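You operate a simulated robot arm through the tools that you are given. There is no shell and no other tool.

Carry out the task below with a simulated robot arm. There is one attempt and no reset: what you move stays moved.

Task
Clean the syrup mark off the shelf top.
Fine: set the surface spray down aimed at the mark and give it one to six squirts, then wipe with the yellow cloth; spray back where it stood on the shelf top, cloth left on the middle of the shelf top. Set down upright: surface spray. What is to be rubbed or washed off counts as gone when no trace of it is left.

Only the result counts: the job must be done as asked and must still hold three seconds after the hand-in. Knocking over, shifting, dropping, spilling or breaking anything else fails it. Flat cloth is picked up by pressing the open fingertips on it (5 to 10 N) and closing them slowly along it; thin cloth reads only 2 to 8 mm in the jaws.

Robot
A 7-joint arm with a two-finger parallel gripper, fixed in place. Base frame: the origin is at the foot of the arm, x ahead of it, y to its left, z up; the work surface is at about z = 770. Lengths are in mm, angles in degrees, forces in N, time in s.
With the tool pointing down near the work surface it reaches from about 220 to 740 mm from the base axis. Its first joint turns from -166.0 to 166.0 degrees. Payload 1.57 kg.
The TCP is the grasp point between the finger pads, 30 mm short of the fingertips. In the tool frame z runs along the fingers and y along their closing line. Largest opening 110 mm; finger width 24, thickness 12; the body of the gripper, 48 by 112 mm, starts 78 mm behind the TCP.
Orientation is told as [roll, pitch, yaw] about the base's x, y, z axes, in that order, counted from this pose: with the fingers straight down and closing along the base's y, the tool's x points along the base's -x, its y along +y and its z along -z.

Tools
- The arm moves only by the tool send_rows. Its arguments are lists of equal length, an entry for each row: "angular": the turn, a rotation vector about the tool's x, y, z in degrees, a list of three; "xyz": the shift along the tool's x, y, z in mm, a list of three; "grip": the closure, from 0 (fully open) to 1 (shut). In form: {"angular": [[ax, ay, az], ...], "xyz": [[tx, ty, tz], ...], "grip": [grip, ...]}. A call has 1 to 20 rows; each row shifts and turns the commanded pose from where the row before left it, along the tool's axes as they then stand. Rows are played at 5 a second. More than 50 mm and 8.6 degrees between two rows, or a gripper value outside its range, and nothing of the call is played. Where a pose cannot be reached the arm comes as near as it can. A force on the tool above 40 N (or 10 N above the force at the start of the call, whichever is more), or a blocked arm, ends the call early, and 0.2 s more pass. Each finger travels about 45 mm/s and halts on what it meets, pressing with about 23 N; the grip force reading is that of the motor and also rises with nothing between the fingers. The clock runs only during rows and for 0.2 s after the last one: add rows that do not move to give the fingers time. The reply holds the time, the measured pose of the TCP, the force on the tool along the base axes, the opening and the grip force, in the units named above and with some noise, with the torque about the TCP (base axes, N m) and any sound that the robot's microphone picked up, and new pictures: "show" is both (left out), scene, wrist or none.
- Cameras (640 x 400 px; columns grow to the right, rows downward): "scene" is fixed at [393, -660.4, 1516.4]; the picture's right is [0.92, -0.39, 0.00], its down [-0.23, -0.54, -0.81] and it looks along [0.31, 0.75, -0.59] (base axes); focal length 329 px, centre (320, 200). "wrist" rides on the gripper at [70, 16, -141] in the tool frame; the picture's right is [-0.23, 0.97, 0.00], its down [-0.86, -0.20, -0.48] and it looks along [-0.47, -0.11, 0.88] (tool axes); focal length 222 px, centre (320, 200). There is no depth. A picture from a camera that has moved, and an enlarged one, comes with that camera's place and axes in the base frame and with its lens. The place of the scene camera against the robot may be out by one fixed shift of up to 18 mm in any direction.
- lift_body(by): slides the trunk up (or, below 0, down) by that many mm; the arm rides with it, the base frame stays. It gives what a move gives, with no picture.
- inspect(camera, box): a new picture of the part [left, top, right, bottom] of that camera's present view, enlarged. The clock stands still meanwhile.
- hand_in(): hands the job in; it is judged then, once.

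Nothing tells you positions but the pictures and the camera data. Unless the task says otherwise, let go and move clear before handing in.

The tools are called after "Request:" by a JSON object that holds its "op" and its "data". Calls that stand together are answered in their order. send_rows: Moves the arm, as the interface text tells. Its arguments: {"type":"object","properties":{"angular":{"type":"array","items":{"type":"array","items":{"type":"number"}}},"xyz":{"type":"array","items":{"type":"array","items":{"type":"number"}}},"grip":{"type":"array","items":{"type":"number"}},"show":{"type":"string","enum":["both","scene","wrist","none"]}},"required":["angular","xyz","grip"]} The other tools are called the same way: lift_body (by) slides the trunk up or down; inspect (camera, box) takes an enlarged picture of a part of a camera's view; hand_in () hands the job in.

At the start:

```text
time: 0.0
eef_pos: [512.4, 3.6, 1188.8]
ee_rot: [0.0, 0.0, 0.0]
contact_force: [0.3, 0.1, 0.2]
ft_torque: [0.01, -0.03, 0.04]
finger_gap: 110.1
finger_force: 0.0
trunk travel left (down, up): [-475.0, 115.0]
```

scene: 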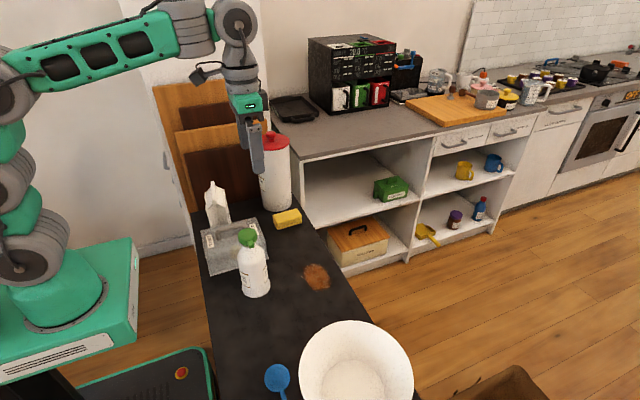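
wrist: 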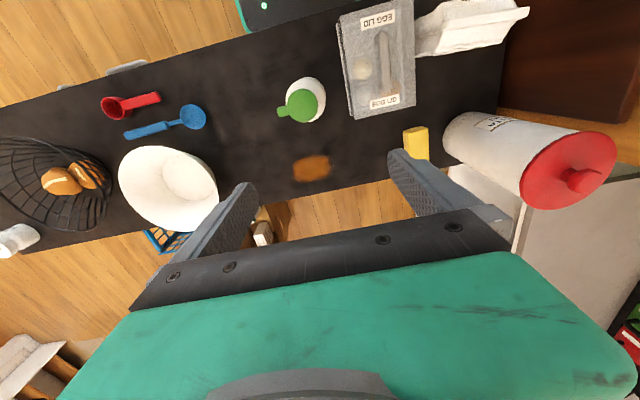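

I see a dark shelf top with a white spray bottle with a green head, a brown mark, a yellow item near the red-lidded canister, plus a bowl and utensils. First I'll look closer at these with both cameras before moving.

Request:
{"op": "inspect", "data": {"camera": "scene", "box": [190, 170, 350, 310]}}

Request:
{"op": "inspect", "data": {"camera": "wrist", "box": [240, 60, 460, 210]}}

Request:
{"op": "inspect", "data": {"camera": "scene", "box": [200, 280, 440, 400]}}

```text
2.86 times, centred on (270, 240) of scene
camera zoom: at [393.0, -660.4, 1516.4], right [0.92, -0.39, 0.0], down [-0.23, -0.54, -0.81], along [0.31, 0.75, -0.59], focal length 941 px, centre (463, 86)
```

zoom: 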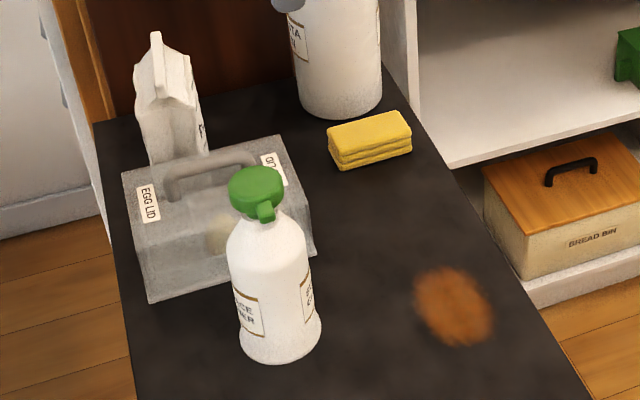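

```text
2.67 times, centred on (350, 135) of wrist
camera zoom: at [443.5, 19.0, 1330.2], right [0.23, 0.97, 0.0], down [0.86, -0.2, 0.48], along [0.47, -0.11, -0.88], focal length 592 px, centre (240, 373)
```

zoom: 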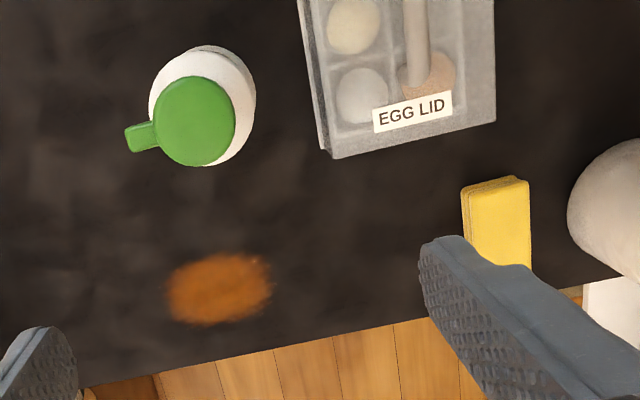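

```text
2.67 times, centred on (320, 340) of scene
camera zoom: at [393.0, -660.4, 1516.4], right [0.92, -0.39, 0.0], down [-0.23, -0.54, -0.81], along [0.31, 0.75, -0.59], focal length 878 px, centre (320, -173)
```

zoom: 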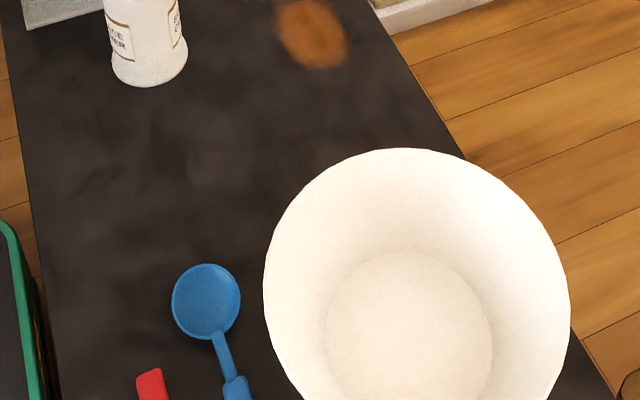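

I see the spray at about (472, -17) with its nozzle pointing roughly to -y. The mark is near (644, -49) and the folded yellow cloth near (640, 217), beside the canister. I'll swing the arm toward -y at this height to see the far end of the shelf top, so I can find its middle.

Request:
{"op": "send_rows", "data": {"angular": [[0, 0, 0], [0, 0, 0], [0, 0, 0], [0, 0, 0], [0, 0, 0], [0, 0, 0], [0, 0, 0], [0, 0, 0]], "xyz": [[10, -40, 0], [10, -45, 0], [10, -45, 0], [10, -45, 0], [10, -45, 0], [10, -45, 0], [0, -45, 0], [0, -40, 0]], "grip": [0, 0, 0, 0, 0, 0, 0, 0]}}

```text
time: 1.8
eef_pos: [453.0, -348.3, 1189.2]
ee_rot: [-0.1, 0.1, 0.1]
contact_force: [-0.3, -0.3, -0.6]
ft_torque: [0.0, 0.0, -0.01]
finger_gap: 109.9
finger_force: 0.2
trunk travel left (down, up): [-475.0, 115.0]
camera wrist: at [383.5, -333.3, 1330.8], right [0.23, 0.97, 0.0], down [0.86, -0.2, 0.48], along [0.47, -0.11, -0.88], focal length 222 px, centre (320, 200)
```

scene: 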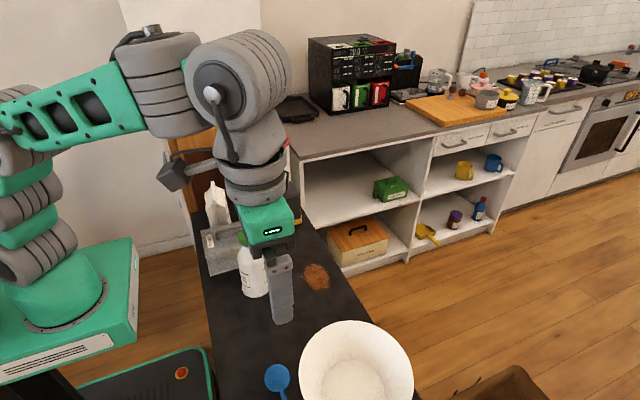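
wrist: 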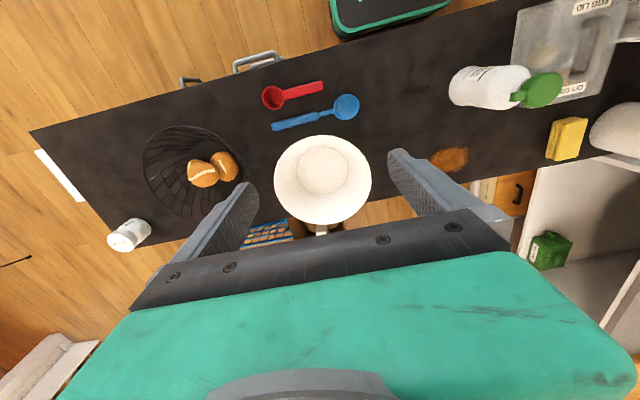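

The shelf top runs from about y = -1048 to 415 and x = 329 to 721, so its middle is near (525, -320). The bowl and blue ladle border that spot. I'll enlarge the views around the bottle, the bowl and the middle.

Request:
{"op": "inspect", "data": {"camera": "wrist", "box": [250, 60, 450, 230]}}

Request:
{"op": "inspect", "data": {"camera": "wrist", "box": [420, 30, 640, 200]}}

Request:
{"op": "inspect", "data": {"camera": "wrist", "box": [10, 80, 310, 270]}}

```text
2.35 times, centred on (350, 145) of wrist
camera zoom: at [383.5, -333.3, 1330.8], right [0.23, 0.97, 0.0], down [0.86, -0.2, 0.48], along [0.47, -0.11, -0.88], focal length 523 px, centre (249, 329)
```

zoom: 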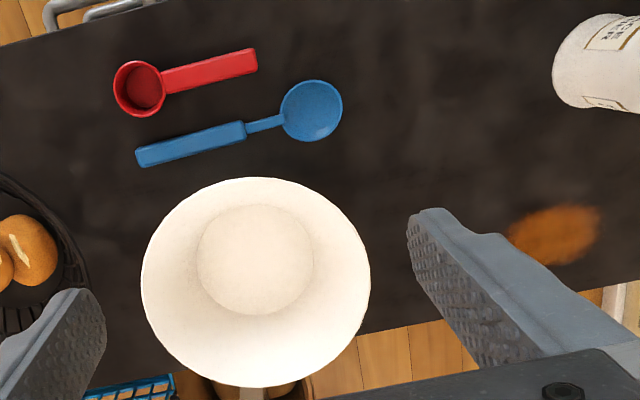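

```text
2.35 times, centred on (530, 115) of wrist
camera zoom: at [383.5, -333.3, 1330.8], right [0.23, 0.97, 0.0], down [0.86, -0.2, 0.48], along [0.47, -0.11, -0.88], focal length 523 px, centre (-174, 400)
```

zoom: 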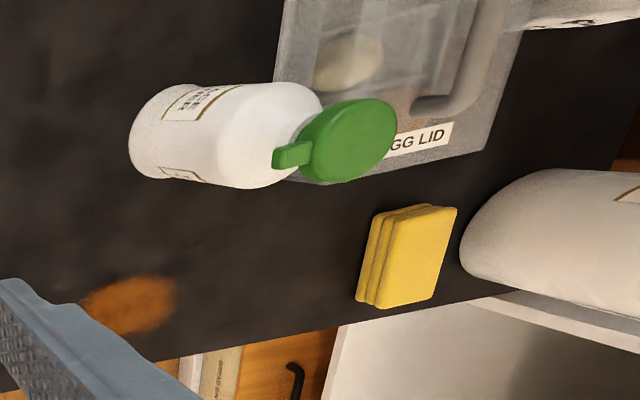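

```text
2.11 times, centred on (160, 175) of wrist
camera zoom: at [383.5, -333.3, 1330.8], right [0.23, 0.97, 0.0], down [0.86, -0.2, 0.48], along [0.47, -0.11, -0.88], focal length 468 px, centre (657, 253)
```

zoom: 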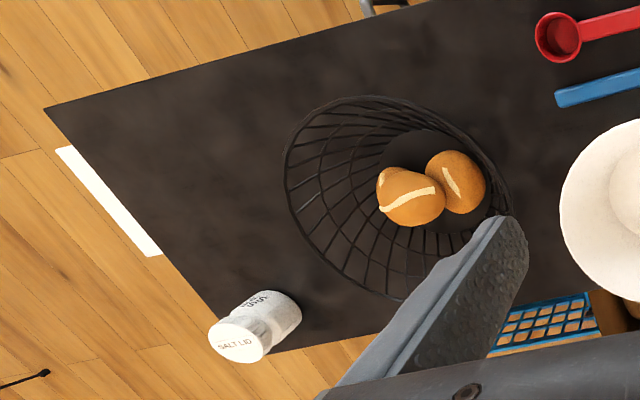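

The bowl (rim centre about (595, -376), radius about 117) partly covers the exact middle, so the cloth will have to go just beside it. I'll now move the hand behind the bottle and turn it 45° in yaw and 45° in tilt, so I can grasp the bottle body from the side and clear its head.

Request:
{"op": "send_rows", "data": {"angular": [[0, 0, 0], [0, 0, 0], [0, 0, 0], [0, 0, 0], [0, 0, 0], [0, 0, 0], [0, 0, -7.5], [0, 0, -7.5], [0, 0, -7.5], [0, 0, -7.5], [0, 0, -7.5], [0, 0, -7.5], [0, -7.5, 0], [0, -7.5, 0], [0, -7.5, 0], [0, -7.5, 0], [0, -7.5, 0], [0, -7.5, 0], [0, 0, 0]], "xyz": [[9.5, 38, 15], [9.5, 38, 15], [9.5, 38, 15], [9.5, 38, 15], [9.5, 38, 15], [9.5, 38, 14], [0, 0, 0], [0, 0, 0], [0, 0, 0], [0, 0, 0], [0, 0, 0], [0, 0, 0], [0, 0, 0], [0, 0, 0], [0, 0, 0], [0, 0, 0], [0, 0, 0], [0, 0, 0], [0, 0, 0]], "grip": [0, 0, 0, 0, 0, 0, 0, 0, 0, 0, 0, 0, 0, 0, 0, 0, 0, 0, 0]}}

```text
time: 5.8
eef_pos: [395.2, -120.2, 1098.6]
ee_rot: [0.1, -45.0, 44.9]
contact_force: [0.5, 0.0, 0.7]
ft_torque: [0.01, -0.02, 0.02]
finger_gap: 109.8
finger_force: 0.1
trunk travel left (down, up): [-475.0, 115.0]
camera wrist: at [279.0, -213.6, 1150.4], right [-0.58, 0.8, 0.16], down [0.33, 0.05, 0.94], along [0.75, 0.6, -0.29], focal length 222 px, centre (320, 200)
```

scene: 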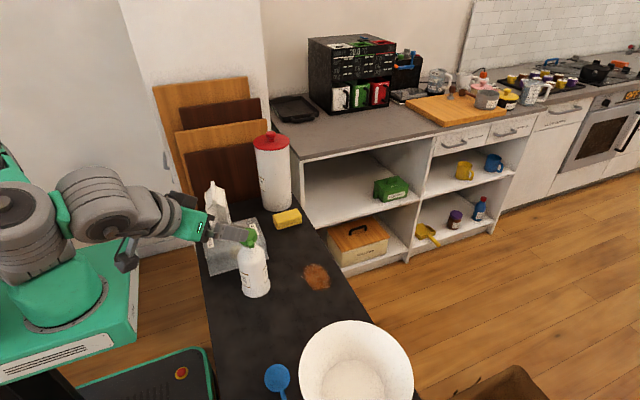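
wrist: 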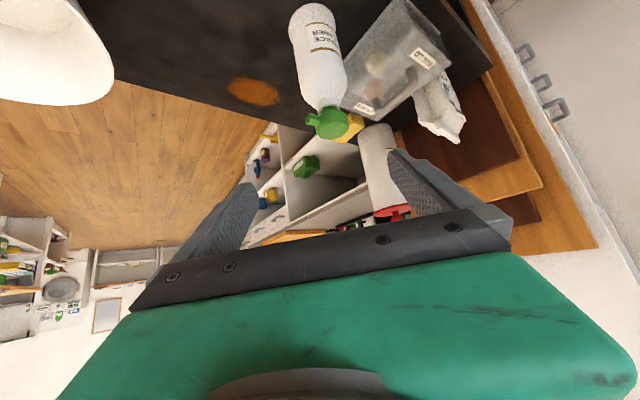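

The hand is tilted as planned and the bottle is ahead of the fingers. I'll zoom in to fix its axis and nozzle direction.

Request:
{"op": "inspect", "data": {"camera": "wrist", "box": [220, 0, 460, 150]}}

Request:
{"op": "inspect", "data": {"camera": "scene", "box": [180, 160, 340, 310]}}

```text
2.67 times, centred on (340, 75) of wrist
camera zoom: at [279.0, -213.6, 1150.4], right [-0.58, 0.8, 0.16], down [0.33, 0.05, 0.94], along [0.75, 0.6, -0.29], focal length 592 px, centre (267, 533)
```

zoom: 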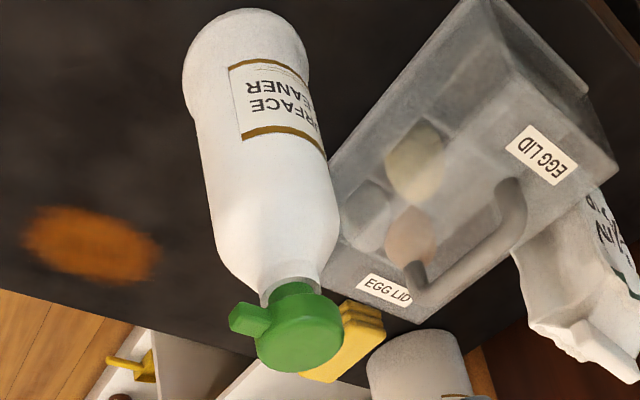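

```text
2.67 times, centred on (260, 235) of scene
camera zoom: at [393.0, -660.4, 1516.4], right [0.92, -0.39, 0.0], down [-0.23, -0.54, -0.81], along [0.31, 0.75, -0.59], focal length 878 px, centre (480, 107)
```

zoom: 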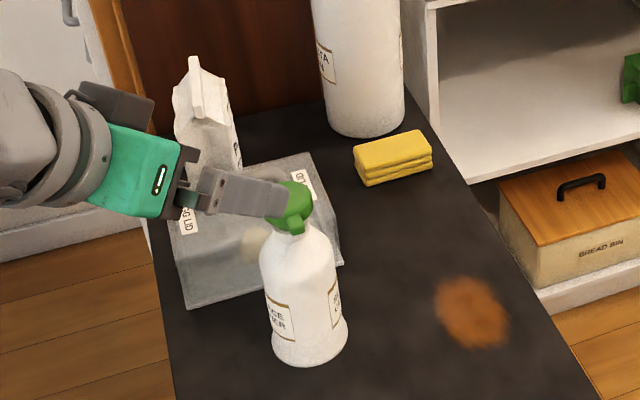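

The bottle axis comes out at about (472.5, -14) with the nozzle pointing along -y. I'll go to a pre-grasp point about 140 mm back along the tool axis.

Request:
{"op": "send_rows", "data": {"angular": [[0, 0, 0], [0, 0, 0], [0, 0, 0], [0, 0, 0], [0, 0, 0], [0, 0, 0]], "xyz": [[17.5, 4.1, 26.2], [17.5, 4.1, 26.2], [17.5, 4.1, 26.2], [17.5, 4.1, 26.2], [17.5, 4.1, 26.2], [0, 0, 0]], "grip": [0, 0, 0, 0, 0, 0]}}

Request:
{"op": "inspect", "data": {"camera": "wrist", "box": [160, 0, 480, 200]}}

Request:
{"op": "inspect", "data": {"camera": "scene", "box": [140, 160, 300, 310]}}

```text
time: 7.2
eef_pos: [401.2, -82.5, 943.7]
ee_rot: [-0.1, -45.0, 45.1]
contact_force: [-0.9, 0.9, 0.6]
ft_torque: [0.0, 0.01, 0.02]
finger_gap: 109.9
finger_force: 0.1
trunk travel left (down, up): [-475.0, 115.0]
camera wrist: at [285.8, -176.8, 995.5], right [-0.58, 0.8, 0.16], down [0.33, 0.05, 0.94], along [0.75, 0.6, -0.29], focal length 222 px, centre (320, 200)
```

scene: 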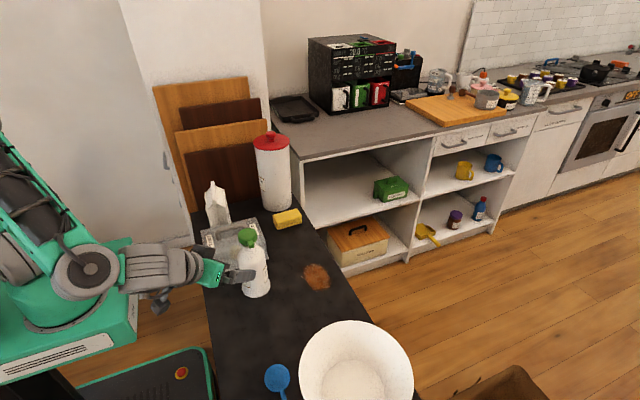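
wrist: 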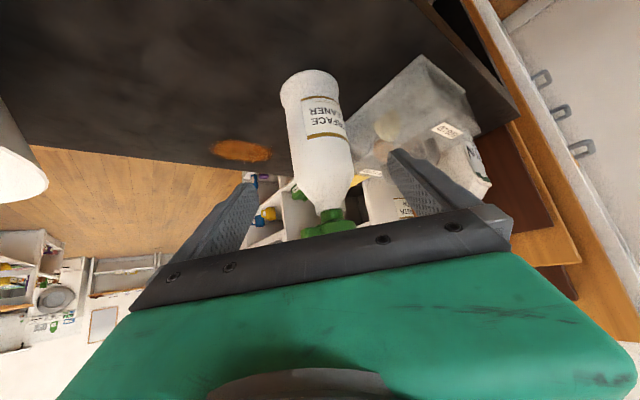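

```text
2.00 times, centred on (320, 100) of wrist
camera zoom: at [285.8, -176.8, 995.5], right [-0.58, 0.8, 0.16], down [0.33, 0.05, 0.94], along [0.75, 0.6, -0.29], focal length 444 px, centre (320, 400)
```

zoom: 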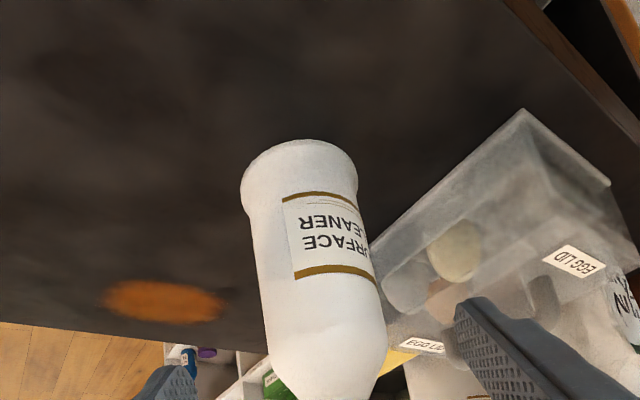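

```text
2.67 times, centred on (220, 235) of scene
camera zoom: at [393.0, -660.4, 1516.4], right [0.92, -0.39, 0.0], down [-0.23, -0.54, -0.81], along [0.31, 0.75, -0.59], focal length 878 px, centre (587, 107)
```

zoom: 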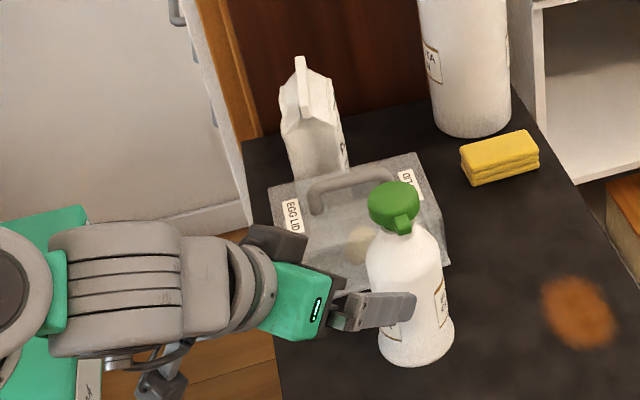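

The bottle sits centred between the open fingers. I'll advance 140 mm along the tool axis onto its body.

Request:
{"op": "send_rows", "data": {"angular": [[0, 0, 0], [0, 0, 0], [0, 0, 0], [0, 0, 0], [0, 0, 0], [0, 0, 0], [0, 0, 0], [0, 0, 0]], "xyz": [[0, 0, 20], [0, 0, 20], [0, 0, 20], [0, 0, 20], [0, 0, 20], [0, 0, 20], [0, 0, 20], [0, 0, 0]], "grip": [0, 0, 0, 0, 0, 0, 0, 0]}}

Request:
{"op": "inspect", "data": {"camera": "scene", "box": [160, 180, 320, 310]}}

```text
time: 9.0
eef_pos: [473.6, -11.9, 844.5]
ee_rot: [0.0, -45.0, 44.9]
contact_force: [0.1, -0.1, 0.5]
ft_torque: [-0.01, 0.01, 0.01]
finger_gap: 110.1
finger_force: 0.0
trunk travel left (down, up): [-475.0, 115.0]
camera wrist: at [356.8, -106.5, 896.4], right [-0.58, 0.8, 0.16], down [0.33, 0.05, 0.94], along [0.75, 0.6, -0.29], focal length 222 px, centre (320, 200)
```

scene: 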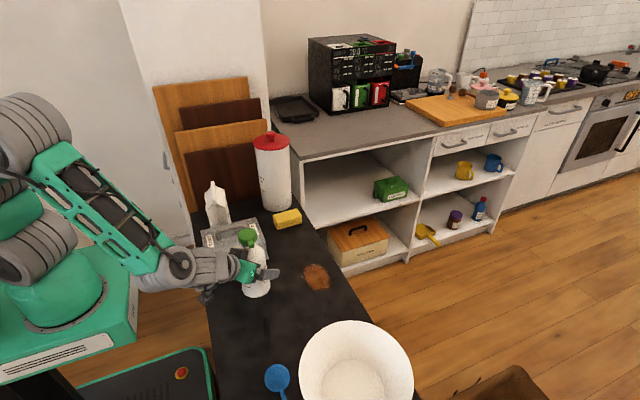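
wrist: 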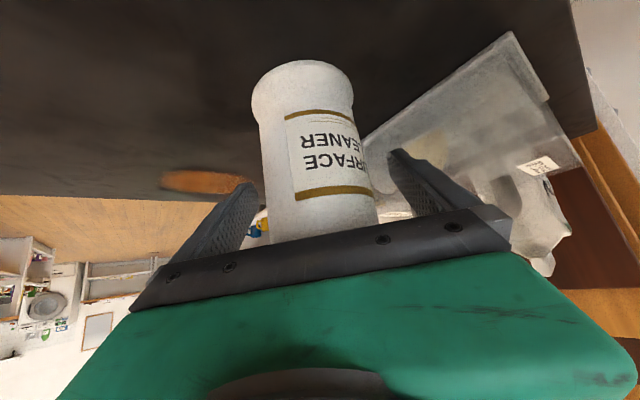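

```text
3.08 times, centred on (240, 245) of scene
camera zoom: at [393.0, -660.4, 1516.4], right [0.92, -0.39, 0.0], down [-0.23, -0.54, -0.81], along [0.31, 0.75, -0.59], focal length 1014 px, centre (566, 62)
```

zoom: 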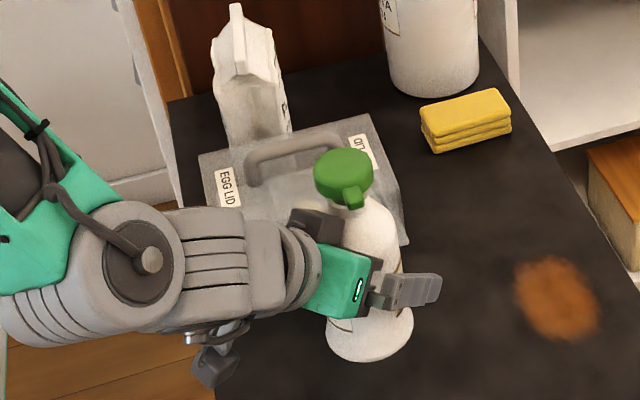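

The fingers straddle the body with no contact force. I'll close on it gradually.

Request:
{"op": "send_rows", "data": {"angular": [[0, 0, 0], [0, 0, 0], [0, 0, 0], [0, 0, 0], [0, 0, 0], [0, 0, 0], [0, 0, 0], [0, 0, 0], [0, 0, 0], [0, 0, 0]], "xyz": [[0, 0, 0], [0, 0, 0], [0, 0, 0], [0, 0, 0], [0, 0, 0], [0, 0, 0], [0, 0, 0], [0, 0, 0], [0, 0, 0], [0, 0, 0]], "grip": [0.1, 0.17, 0.23, 0.28, 0.33, 0.38, 0.45, 0.6, 0.8, 0.8]}}

```text
time: 11.2
eef_pos: [473.2, -12.9, 846.9]
ee_rot: [0.0, -45.0, 44.9]
contact_force: [2.9, -1.7, 1.1]
ft_torque: [-0.11, 0.04, 0.07]
finger_gap: 73.8
finger_force: 23.0
trunk travel left (down, up): [-475.0, 115.0]
camera wrist: at [356.9, -106.9, 896.7], right [-0.58, 0.8, 0.16], down [0.33, 0.05, 0.94], along [0.75, 0.6, -0.29], focal length 222 px, centre (320, 200)
```

scene: 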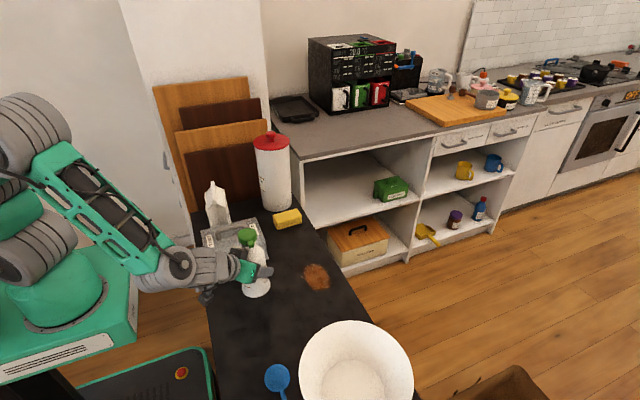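
wrist: 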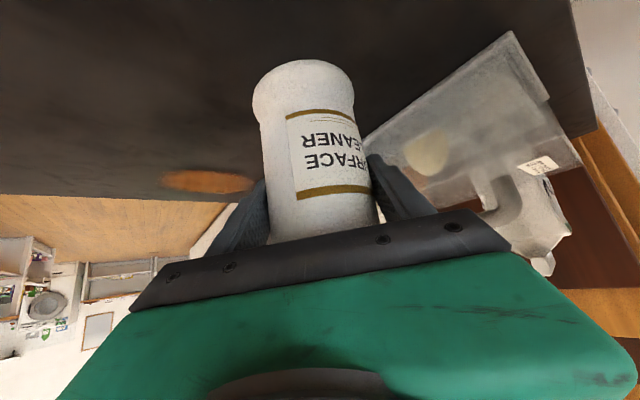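

I have the bottle (gap 73.8 mm, 23 N). I'll lift it 60 mm and check that it hangs straight.

Request:
{"op": "send_rows", "data": {"angular": [[0, 0, 0], [0, 0, 0], [0, 0, 0], [0, 0, 0], [0, 0, 0], [0, 0, 0]], "xyz": [[-5, 0, -5], [-7.4, 0, -7.4], [-10, 0, -10], [-10, 0, -10], [-10, 0, -10], [0, 0, 0]], "grip": [0.8, 0.8, 0.8, 0.8, 0.8, 0.8]}}

Request:
{"op": "inspect", "data": {"camera": "scene", "box": [160, 160, 340, 310]}}

```text
time: 12.6
eef_pos: [472.5, -12.7, 905.8]
ee_rot: [0.1, -44.9, 45.1]
contact_force: [-0.1, 1.6, -5.8]
ft_torque: [0.02, -0.04, -0.01]
finger_gap: 73.6
finger_force: 23.2
trunk travel left (down, up): [-475.0, 115.0]
camera wrist: at [356.4, -106.7, 957.3], right [-0.58, 0.8, 0.16], down [0.33, 0.05, 0.94], along [0.75, 0.6, -0.29], focal length 222 px, centre (320, 200)
```

scene: 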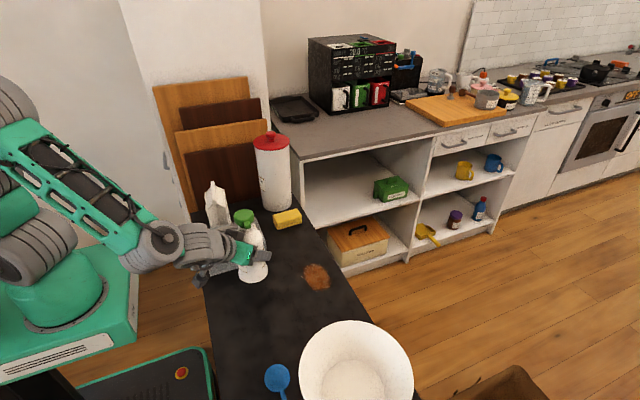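
wrist: 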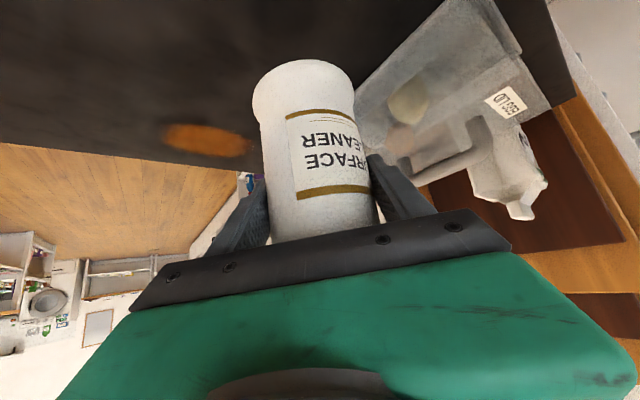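

```text
2.67 times, centred on (250, 235) of scene
camera zoom: at [393.0, -660.4, 1516.4], right [0.92, -0.39, 0.0], down [-0.23, -0.54, -0.81], along [0.31, 0.75, -0.59], focal length 878 px, centre (507, 107)
```

zoom: 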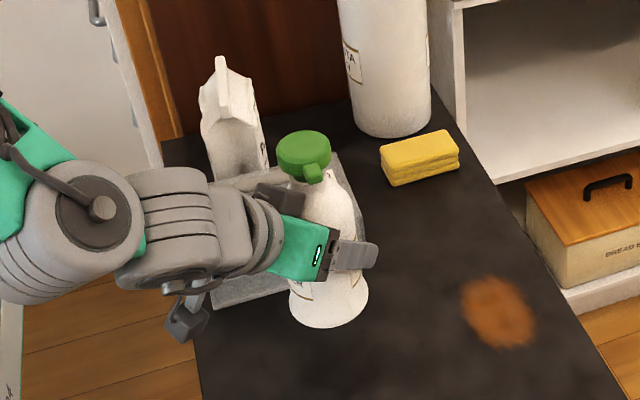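

The bottle lifted cleanly with no slip. I'll carry it +171 mm in x and then +109 mm in y, to a point beside the mark with the nozzle facing it.

Request:
{"op": "send_rows", "data": {"angular": [[0, 0, 0], [0, 0, 0], [0, 0, 0], [0, 0, 0], [0, 0, 0], [0, 0, 0], [0, 0, 0], [0, 0, 0], [0, 0, 0], [0, 0, 0], [0, 0, 0], [0, 0, 0], [0, 0, 0]], "xyz": [[-7.15, -10.1, 7.15], [-14.3, -20.2, 14.3], [-14.3, -20.2, 14.3], [-14.3, -20.2, 14.3], [-14.3, -20.2, 14.3], [-14.3, -20.2, 14.3], [-7.15, -10.1, 7.15], [-7, 10, 7], [-13.5, 19, 13.5], [-13.5, 19, 13.5], [-13.5, 19, 13.5], [-7, 10, 7], [0, 0, 0]], "grip": [0.8, 0.8, 0.8, 0.8, 0.8, 0.8, 0.8, 0.8, 0.8, 0.8, 0.8, 0.8, 0.8]}}

Request:
{"op": "inspect", "data": {"camera": "scene", "box": [180, 160, 380, 310]}}

```text
time: 15.4
eef_pos: [643.8, 97.7, 904.7]
ee_rot: [0.0, -45.0, 44.9]
contact_force: [-0.2, -0.2, -7.6]
ft_torque: [-0.01, 0.0, 0.01]
finger_gap: 73.6
finger_force: 23.4
trunk travel left (down, up): [-475.0, 115.0]
camera wrist: at [528.9, 3.0, 955.5], right [-0.58, 0.8, 0.16], down [0.33, 0.05, 0.94], along [0.75, 0.6, -0.29], focal length 222 px, centre (320, 200)
```

scene: 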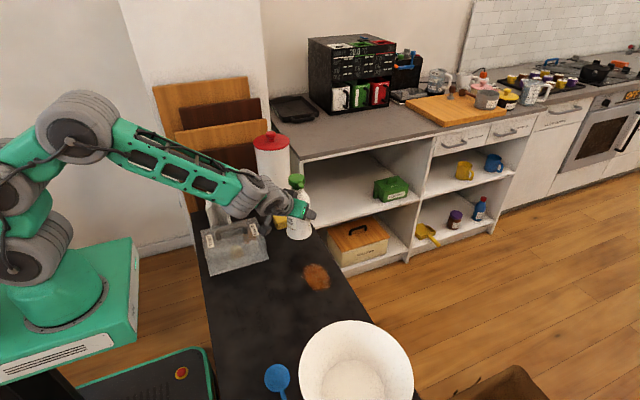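
wrist: 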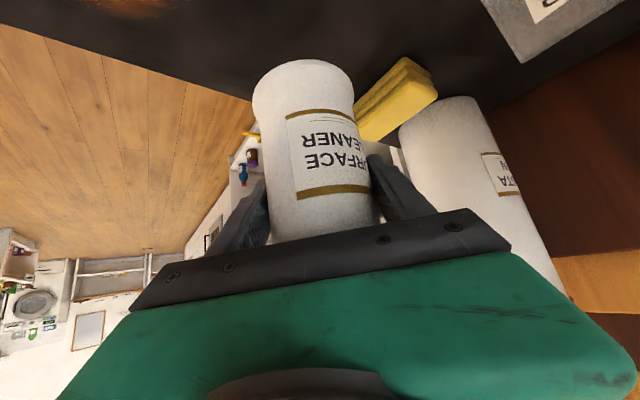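

```text
2.67 times, centred on (280, 235) of scene
camera zoom: at [393.0, -660.4, 1516.4], right [0.92, -0.39, 0.0], down [-0.23, -0.54, -0.81], along [0.31, 0.75, -0.59], focal length 878 px, centre (427, 107)
```

zoom: 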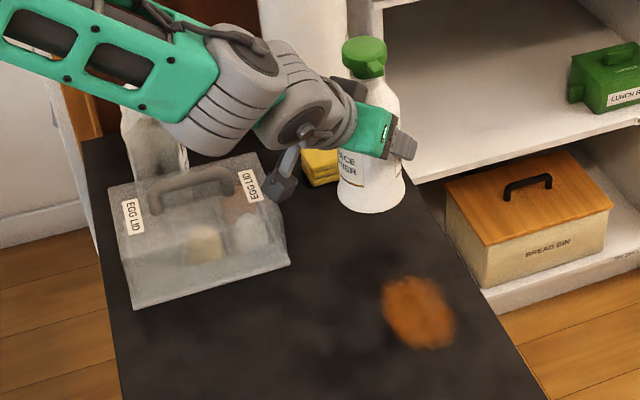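

The bottle hangs over its spraying spot at about (644, 96). I'll lower it, slowly for the last part.

Request:
{"op": "send_rows", "data": {"angular": [[0, 0, 0], [0, 0, 0], [0, 0, 0], [0, 0, 0], [0, 0, 0], [0, 0, 0], [0, 0, 0]], "xyz": [[8, 0, 8], [8, 0, 8], [8, 0, 8], [8, 0, 8], [4.5, 0, 4.5], [3, 0, 3], [0, 0, 0]], "grip": [0.8, 0.8, 0.8, 0.8, 0.8, 0.8, 0.8], "show": "scene"}}

Request:
{"op": "inspect", "data": {"camera": "scene", "box": [220, 170, 380, 290]}}

```text
time: 17.0
eef_pos: [645.3, 94.7, 849.4]
ee_rot: [0.0, -45.0, 45.0]
contact_force: [0.1, -0.1, -6.5]
ft_torque: [0.01, -0.01, -0.01]
finger_gap: 73.5
finger_force: 22.7
trunk travel left (down, up): [-475.0, 115.0]
```

scene: 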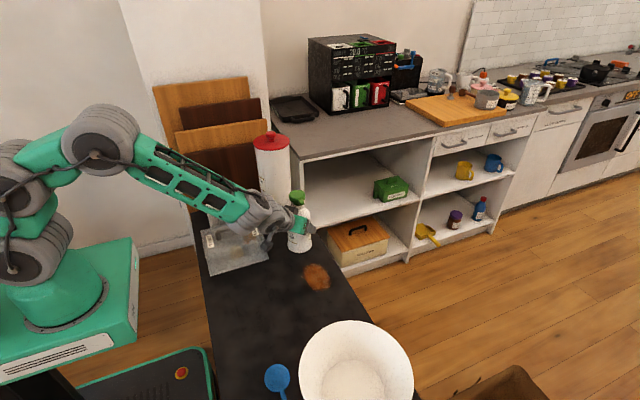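

```text
3.33 times, centred on (300, 230) of scene
camera zoom: at [393.0, -660.4, 1516.4], right [0.92, -0.39, 0.0], down [-0.23, -0.54, -0.81], along [0.31, 0.75, -0.59], focal length 1098 px, centre (387, 100)
```

zoom: 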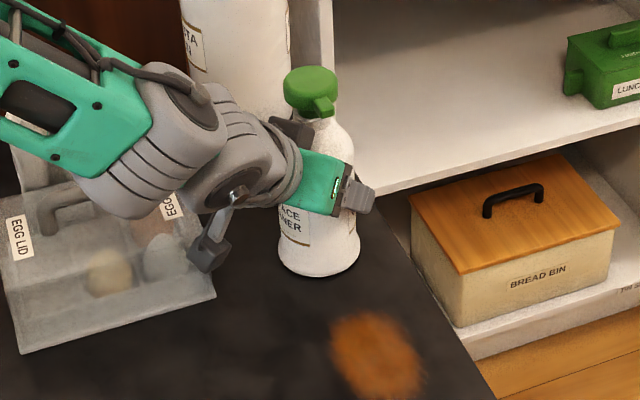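

The force still shows the bottle's full weight, so it isn't touching yet. I'll lower in 1 mm steps.

Request:
{"op": "send_rows", "data": {"angular": [[0, 0, 0], [0, 0, 0], [0, 0, 0], [0, 0, 0], [0, 0, 0], [0, 0, 0]], "xyz": [[0.7, 0, 0.7], [0.7, 0, 0.7], [0.7, 0, 0.7], [0.7, 0, 0.7], [0, 0, 0], [0, 0, 0]], "grip": [0.8, 0.8, 0.8, 0.8, 0.8, 0.8], "show": "none"}}

```text
time: 18.4
eef_pos: [645.3, 96.9, 846.8]
ee_rot: [0.0, -45.0, 44.9]
contact_force: [0.3, -0.6, -3.0]
ft_torque: [0.03, 0.15, 0.01]
finger_gap: 73.9
finger_force: 23.3
trunk travel left (down, up): [-475.0, 115.0]
```

Request:
{"op": "send_rows", "data": {"angular": [[0, 0, 0], [0, 0, 0], [0, 0, 0]], "xyz": [[0.6, 0, 0.6], [0, 0, 0], [0, 0, 0]], "grip": [0.8, 0.8, 0.8], "show": "none"}}

```text
time: 19.2
eef_pos: [645.0, 97.5, 845.8]
ee_rot: [-0.1, -45.1, 45.1]
contact_force: [-1.7, -1.8, 4.7]
ft_torque: [0.19, 0.51, 0.09]
finger_gap: 74.0
finger_force: 22.7
trunk travel left (down, up): [-475.0, 115.0]
```

The bottle now stands on the surface with light pressure. I'll open the fingers gently and check.

Request:
{"op": "send_rows", "data": {"angular": [[0, 0, 0], [0, 0, 0], [0, 0, 0], [0, 0, 0], [0, 0, 0], [0, 0, 0], [0, 0, 0]], "xyz": [[0, 0, 0], [0, 0, 0], [0, 0, 0], [0, 0, 0], [0, 0, 0], [0, 0, 0], [0, 0, 0]], "grip": [0.4, 0.33, 0.3, 0.25, 0.15, 0.05, 0.0]}}

Request:
{"op": "inspect", "data": {"camera": "scene", "box": [220, 170, 380, 290]}}

```text
time: 20.8
eef_pos: [643.3, 96.4, 845.8]
ee_rot: [0.0, -44.9, 45.0]
contact_force: [-0.9, -0.2, -0.2]
ft_torque: [0.04, 0.03, 0.0]
finger_gap: 110.0
finger_force: 0.1
trunk travel left (down, up): [-475.0, 115.0]
camera wrist: at [527.9, 1.9, 896.2], right [-0.58, 0.8, 0.16], down [0.33, 0.05, 0.94], along [0.75, 0.6, -0.29], focal length 222 px, centre (320, 200)
```

scene: 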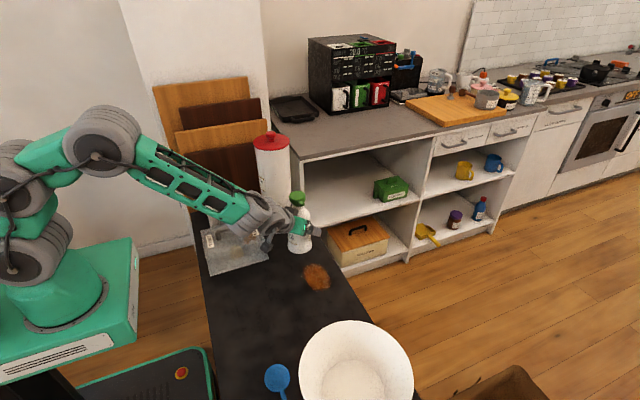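
wrist: 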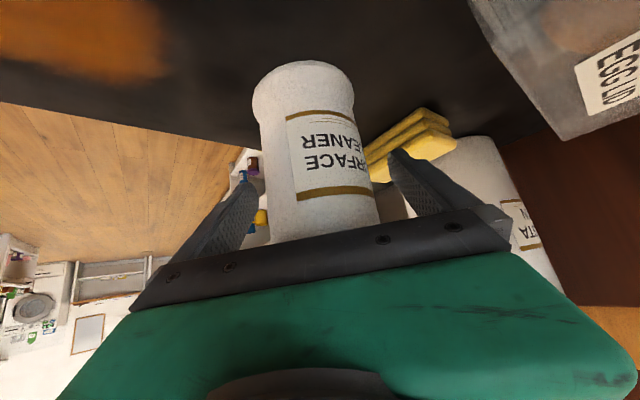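

```text
3.33 times, centred on (300, 230) of scene
camera zoom: at [393.0, -660.4, 1516.4], right [0.92, -0.39, 0.0], down [-0.23, -0.54, -0.81], along [0.31, 0.75, -0.59], focal length 1098 px, centre (387, 100)
```

zoom: 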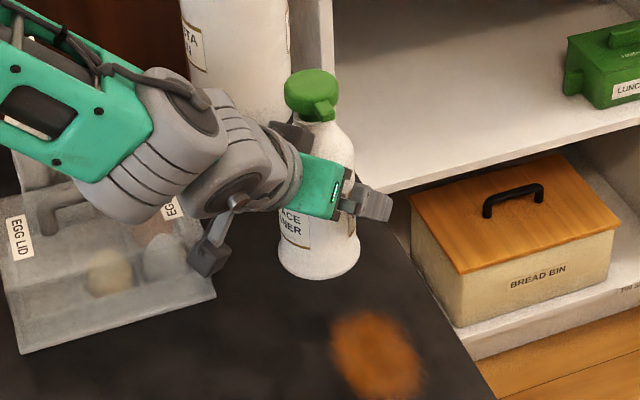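

The bottle is standing free and upright with its nozzle toward the mark. I'll back the hand straight out along the tool axis and then raise it.

Request:
{"op": "send_rows", "data": {"angular": [[0, 0, 0], [0, 0, 0], [0, 0, 0], [0, 0, 0], [0, 0, 0], [0, 0, 0], [0, 0, 0], [0, 0, 0], [0, 0, 0], [0, 0, 0], [0, 0, 0], [0, 0, 0], [0, 0, 0]], "xyz": [[0, 0, -10], [0, 0, -20], [0, 0, -20], [0, 0, -20], [0, 0, -20], [0, 0, -20], [0, 0, -20], [0, 0, -20], [-20, 0, -20], [-20, 0, -20], [-20, 0, -20], [-20, 0, -20], [0, 0, 0]], "grip": [0, 0, 0, 0, 0, 0, 0, 0, 0, 0, 0, 0, 0]}}

Request:
{"op": "inspect", "data": {"camera": "scene", "box": [220, 170, 380, 290]}}

Request:
{"op": "inspect", "data": {"camera": "wrist", "box": [180, 0, 460, 170]}}

```text
time: 23.6
eef_pos: [570.6, 20.8, 1064.2]
ee_rot: [0.0, -45.0, 45.1]
contact_force: [0.6, 0.0, -0.1]
ft_torque: [-0.01, 0.01, 0.0]
finger_gap: 110.0
finger_force: 0.1
trunk travel left (down, up): [-475.0, 115.0]
camera wrist: at [453.4, -73.6, 1116.2], right [-0.58, 0.8, 0.16], down [0.33, 0.05, 0.94], along [0.75, 0.6, -0.29], focal length 222 px, centre (320, 200)
```

scene: 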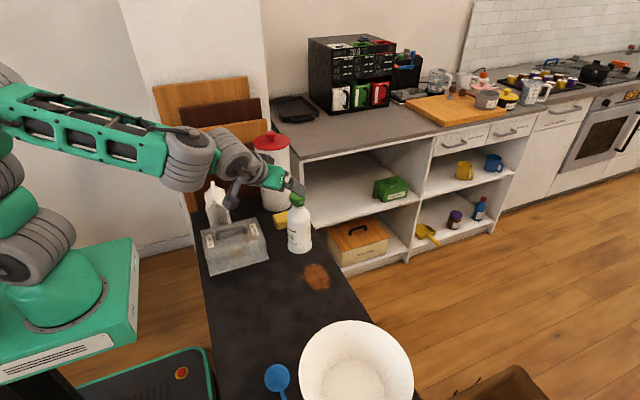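
wrist: 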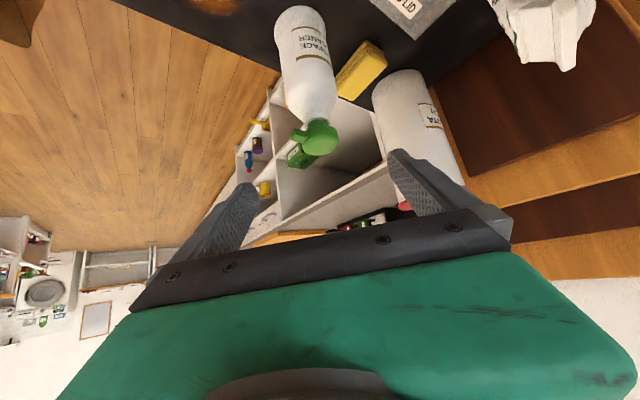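

```text
3.33 times, centred on (300, 230) of scene
camera zoom: at [393.0, -660.4, 1516.4], right [0.92, -0.39, 0.0], down [-0.23, -0.54, -0.81], along [0.31, 0.75, -0.59], focal length 1098 px, centre (387, 100)
```

zoom: 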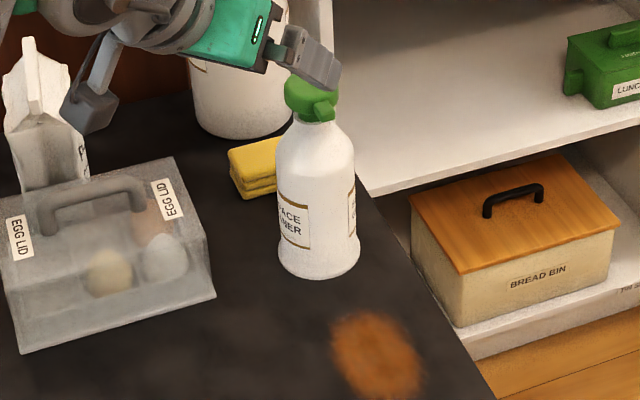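

```text
2.29 times, centred on (320, 85) of wrist
camera zoom: at [453.4, -73.6, 1116.2], right [-0.58, 0.8, 0.16], down [0.33, 0.05, 0.94], along [0.75, 0.6, -0.29], focal length 508 px, centre (320, 463)
```

zoom: 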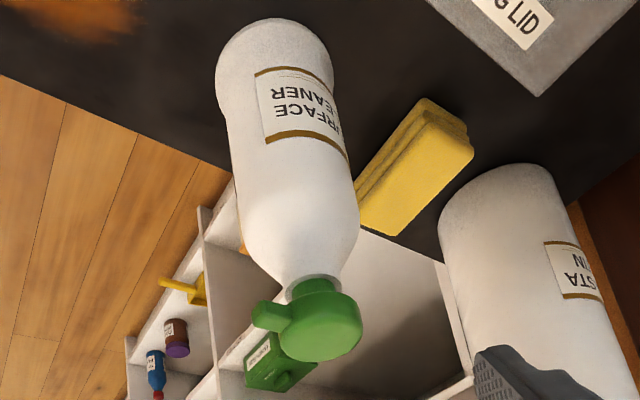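

The bottle stands well. I'll bring the hand back to pointing down, close the fingers, and look at the head from above before pressing.

Request:
{"op": "send_rows", "data": {"angular": [[0, 7.5, 0], [0, 7.5, 0], [0, 7.5, 0], [0, 7.5, 0], [0, 7.5, 0], [0, 7.5, 0], [0, 0, 0], [0, 0, 0], [0, 0, 0], [0, 0, 0]], "xyz": [[0, 0, 0], [0, 0, 0], [0, 0, 0], [0, 0, 0], [0, 0, 0], [0, 0, 0], [0, 0, -20], [0, 0, -20], [0, 0, 0], [0, 0, 0]], "grip": [0.2, 0.4, 0.6, 0.8, 1, 1, 1, 1, 1, 1]}}

Request:
{"op": "inspect", "data": {"camera": "wrist", "box": [200, 0, 460, 200]}}

```text
time: 25.8
eef_pos: [568.7, 21.6, 1103.9]
ee_rot: [0.1, -0.1, 44.9]
contact_force: [0.8, 0.2, -0.2]
ft_torque: [0.0, 0.0, -0.02]
finger_gap: 0.0
finger_force: 21.4
trunk travel left (down, up): [-475.0, 115.0]
camera wrist: at [509.5, -17.0, 1246.2], right [-0.53, 0.85, 0.0], down [0.75, 0.46, 0.48], along [0.41, 0.25, -0.88], focal length 222 px, centre (320, 200)
```

scene: 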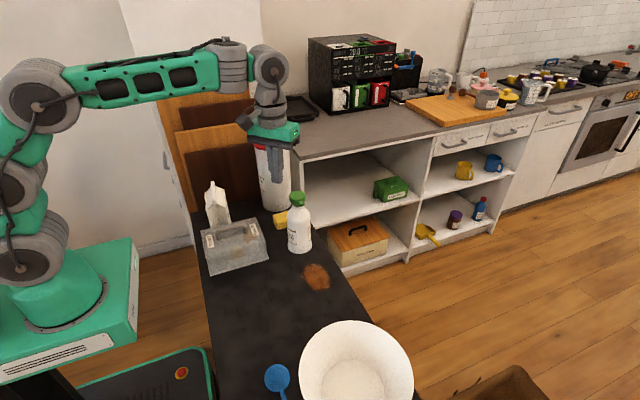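
wrist: 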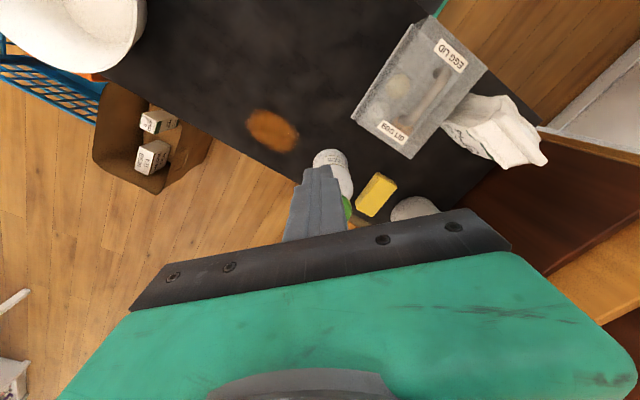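

```text
2.00 times, centred on (330, 100) of wrist
camera zoom: at [509.5, -17.0, 1246.2], right [-0.53, 0.85, 0.0], down [0.75, 0.46, 0.48], along [0.41, 0.25, -0.88], focal length 444 px, centre (300, 400)
```

zoom: 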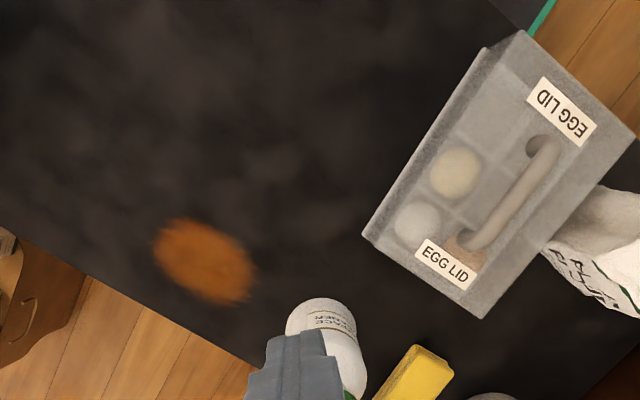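

I place the mark centre at about (644, -50) and the bottle axis at about (644, 96). I'll bring the closed fingertips over the dome.

Request:
{"op": "send_rows", "data": {"angular": [[0, 0, 0], [0, 0, 0], [0, 0, 0], [0, 0, 0], [0, 0, 0], [0, 0, 0]], "xyz": [[-26, -0.3, 0], [-26, -0.3, 0], [-26, -0.3, 0], [-26, -0.3, 0], [0, 0, 20], [0, 0, 20]], "grip": [1, 1, 1, 1, 1, 1]}}

Request:
{"op": "inspect", "data": {"camera": "scene", "box": [240, 130, 360, 260]}}

Request:
{"op": "inspect", "data": {"camera": "wrist", "box": [250, 130, 430, 260]}}

```text
time: 27.2
eef_pos: [641.7, 94.0, 1063.0]
ee_rot: [0.0, -0.1, 44.9]
contact_force: [0.5, -0.3, -0.2]
ft_torque: [-0.02, 0.0, 0.03]
finger_gap: 0.0
finger_force: 21.2
trunk travel left (down, up): [-475.0, 115.0]
camera wrist: at [582.6, 56.1, 1205.9], right [-0.53, 0.85, 0.0], down [0.75, 0.46, 0.48], along [0.41, 0.25, -0.88], focal length 222 px, centre (320, 200)
```

scene: 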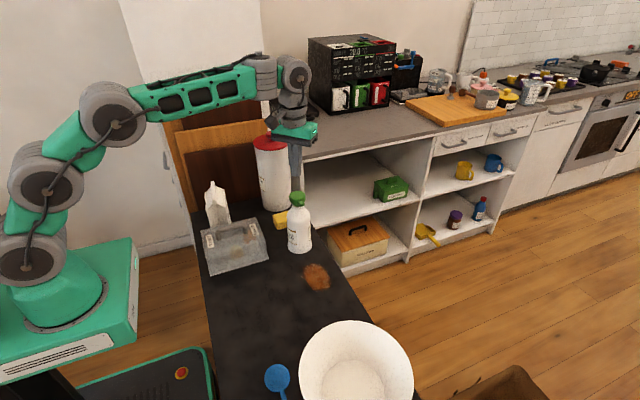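
wrist: 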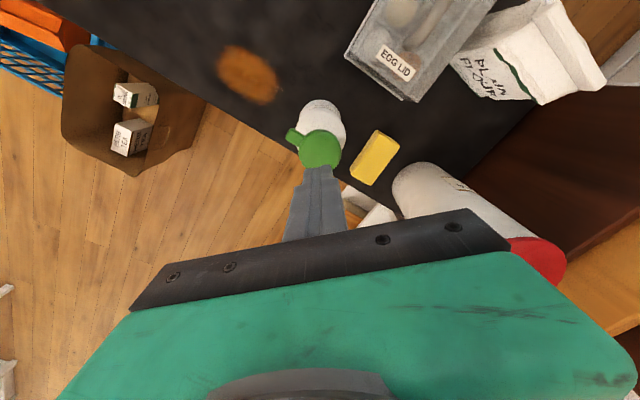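

```text
3.08 times, centred on (300, 195) of scene
camera zoom: at [393.0, -660.4, 1516.4], right [0.92, -0.39, 0.0], down [-0.23, -0.54, -0.81], along [0.31, 0.75, -0.59], focal length 1014 px, centre (382, 215)
```

zoom: 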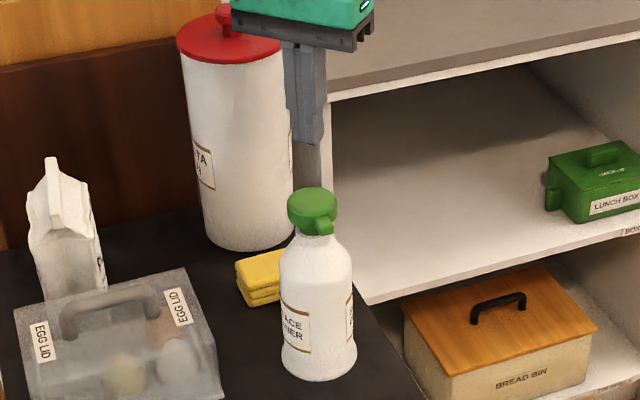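

```text
3.08 times, centred on (340, 195) of wrist
camera zoom: at [582.6, 56.1, 1205.9], right [-0.53, 0.85, 0.0], down [0.75, 0.46, 0.48], along [0.41, 0.25, -0.88], focal length 684 px, centre (258, 215)
```

zoom: 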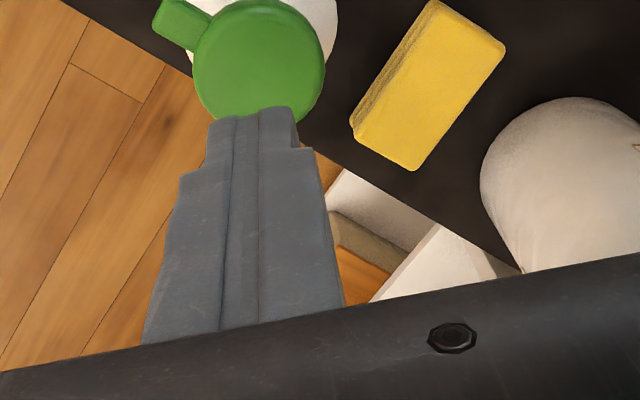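

The closed fingertips are over the middle of the green dome. I'll descend close and feel for contact.

Request:
{"op": "send_rows", "data": {"angular": [[0, 0, 0], [0, 0, 0], [0, 0, 0], [0, 0, 0], [0, 0, 0], [0, 0, 0], [0, 0, 0]], "xyz": [[0, 0, 15], [0, 0, 15], [0, 0, 10], [0, 0, 4], [0, 0, 2], [0, 0, 2], [0, 0, 0]], "grip": [1, 1, 1, 1, 1, 1, 1], "show": "scene"}}

Request:
{"op": "inspect", "data": {"camera": "scene", "box": [240, 130, 360, 260]}}

```text
time: 28.8
eef_pos: [643.9, 94.0, 1015.9]
ee_rot: [0.1, 0.0, 45.0]
contact_force: [-0.3, 0.4, -0.5]
ft_torque: [0.02, -0.01, 0.01]
finger_gap: 0.0
finger_force: 21.0
trunk travel left (down, up): [-475.0, 115.0]
```

scene: 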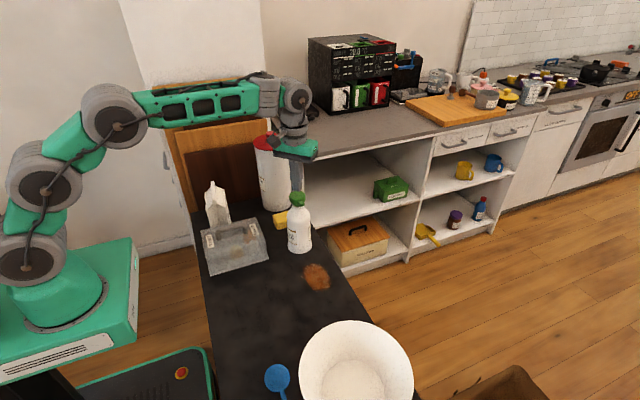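

```text
3.08 times, centred on (300, 195) of scene
camera zoom: at [393.0, -660.4, 1516.4], right [0.92, -0.39, 0.0], down [-0.23, -0.54, -0.81], along [0.31, 0.75, -0.59], focal length 1014 px, centre (382, 215)
```

zoom: 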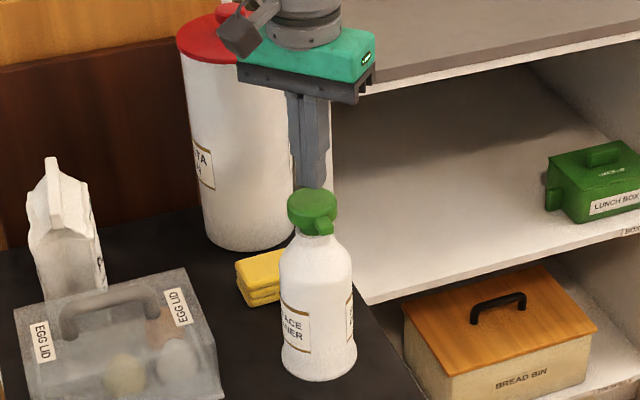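

Request:
{"op": "send_rows", "data": {"angular": [[0, 0, 0], [0, 0, 0], [0, 0, 0], [0, 0, 0]], "xyz": [[0, 0, 2], [0, 0, 2], [0, 0, 2], [0, 0, 0]], "grip": [1, 1, 1, 1], "show": "none"}}

```text
time: 29.8
eef_pos: [644.1, 93.4, 1009.9]
ee_rot: [0.0, 0.0, 45.0]
contact_force: [-0.5, 0.5, -0.4]
ft_torque: [0.04, -0.01, -0.01]
finger_gap: 0.0
finger_force: 21.3
trunk travel left (down, up): [-475.0, 115.0]
```

Request:
{"op": "send_rows", "data": {"angular": [[0, 0, 0], [0, 0, 0], [0, 0, 0], [0, 0, 0]], "xyz": [[0, 0, 2], [0, 0, 2], [0, 0, 2], [0, 0, 0]], "grip": [1, 1, 1, 1], "show": "none"}}

```text
time: 30.8
eef_pos: [642.7, 94.5, 1004.6]
ee_rot: [0.0, 0.0, 44.9]
contact_force: [-0.5, 0.2, 0.2]
ft_torque: [-0.06, -0.01, 0.01]
finger_gap: 0.3
finger_force: 21.8
trunk travel left (down, up): [-475.0, 115.0]
```

Request:
{"op": "send_rows", "data": {"angular": [[0, 0, 0], [0, 0, 0], [0, 0, 0]], "xyz": [[0, 0, 1.5], [0, 0, 1.5], [0, 0, 0]], "grip": [1, 1, 1], "show": "scene"}}

Request:
{"op": "inspect", "data": {"camera": "scene", "box": [270, 160, 340, 220]}}

```text
time: 31.6
eef_pos: [644.0, 94.1, 1000.8]
ee_rot: [0.0, 0.0, 45.0]
contact_force: [-0.8, -0.4, -0.4]
ft_torque: [0.03, 0.04, -0.01]
finger_gap: 0.2
finger_force: 20.9
trunk travel left (down, up): [-475.0, 115.0]
```

scene: 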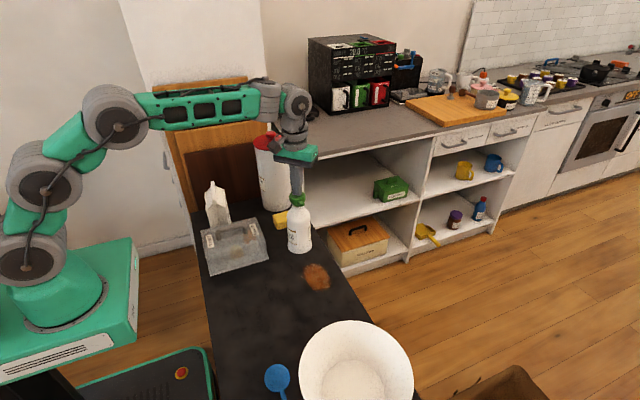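

```text
6.67 times, centred on (305, 190) of scene
camera zoom: at [393.0, -660.4, 1516.4], right [0.92, -0.39, 0.0], down [-0.23, -0.54, -0.81], along [0.31, 0.75, -0.59], focal length 2196 px, centre (420, 267)
```

zoom: 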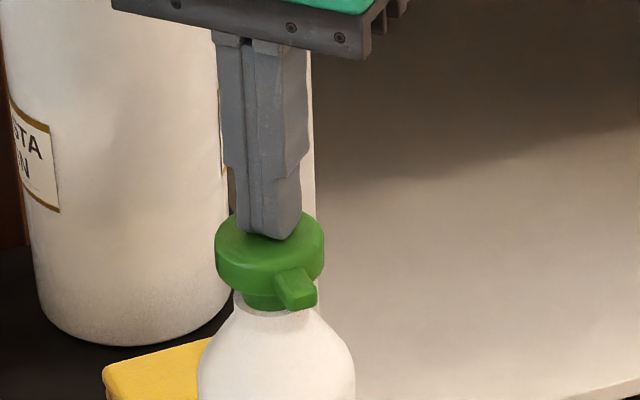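

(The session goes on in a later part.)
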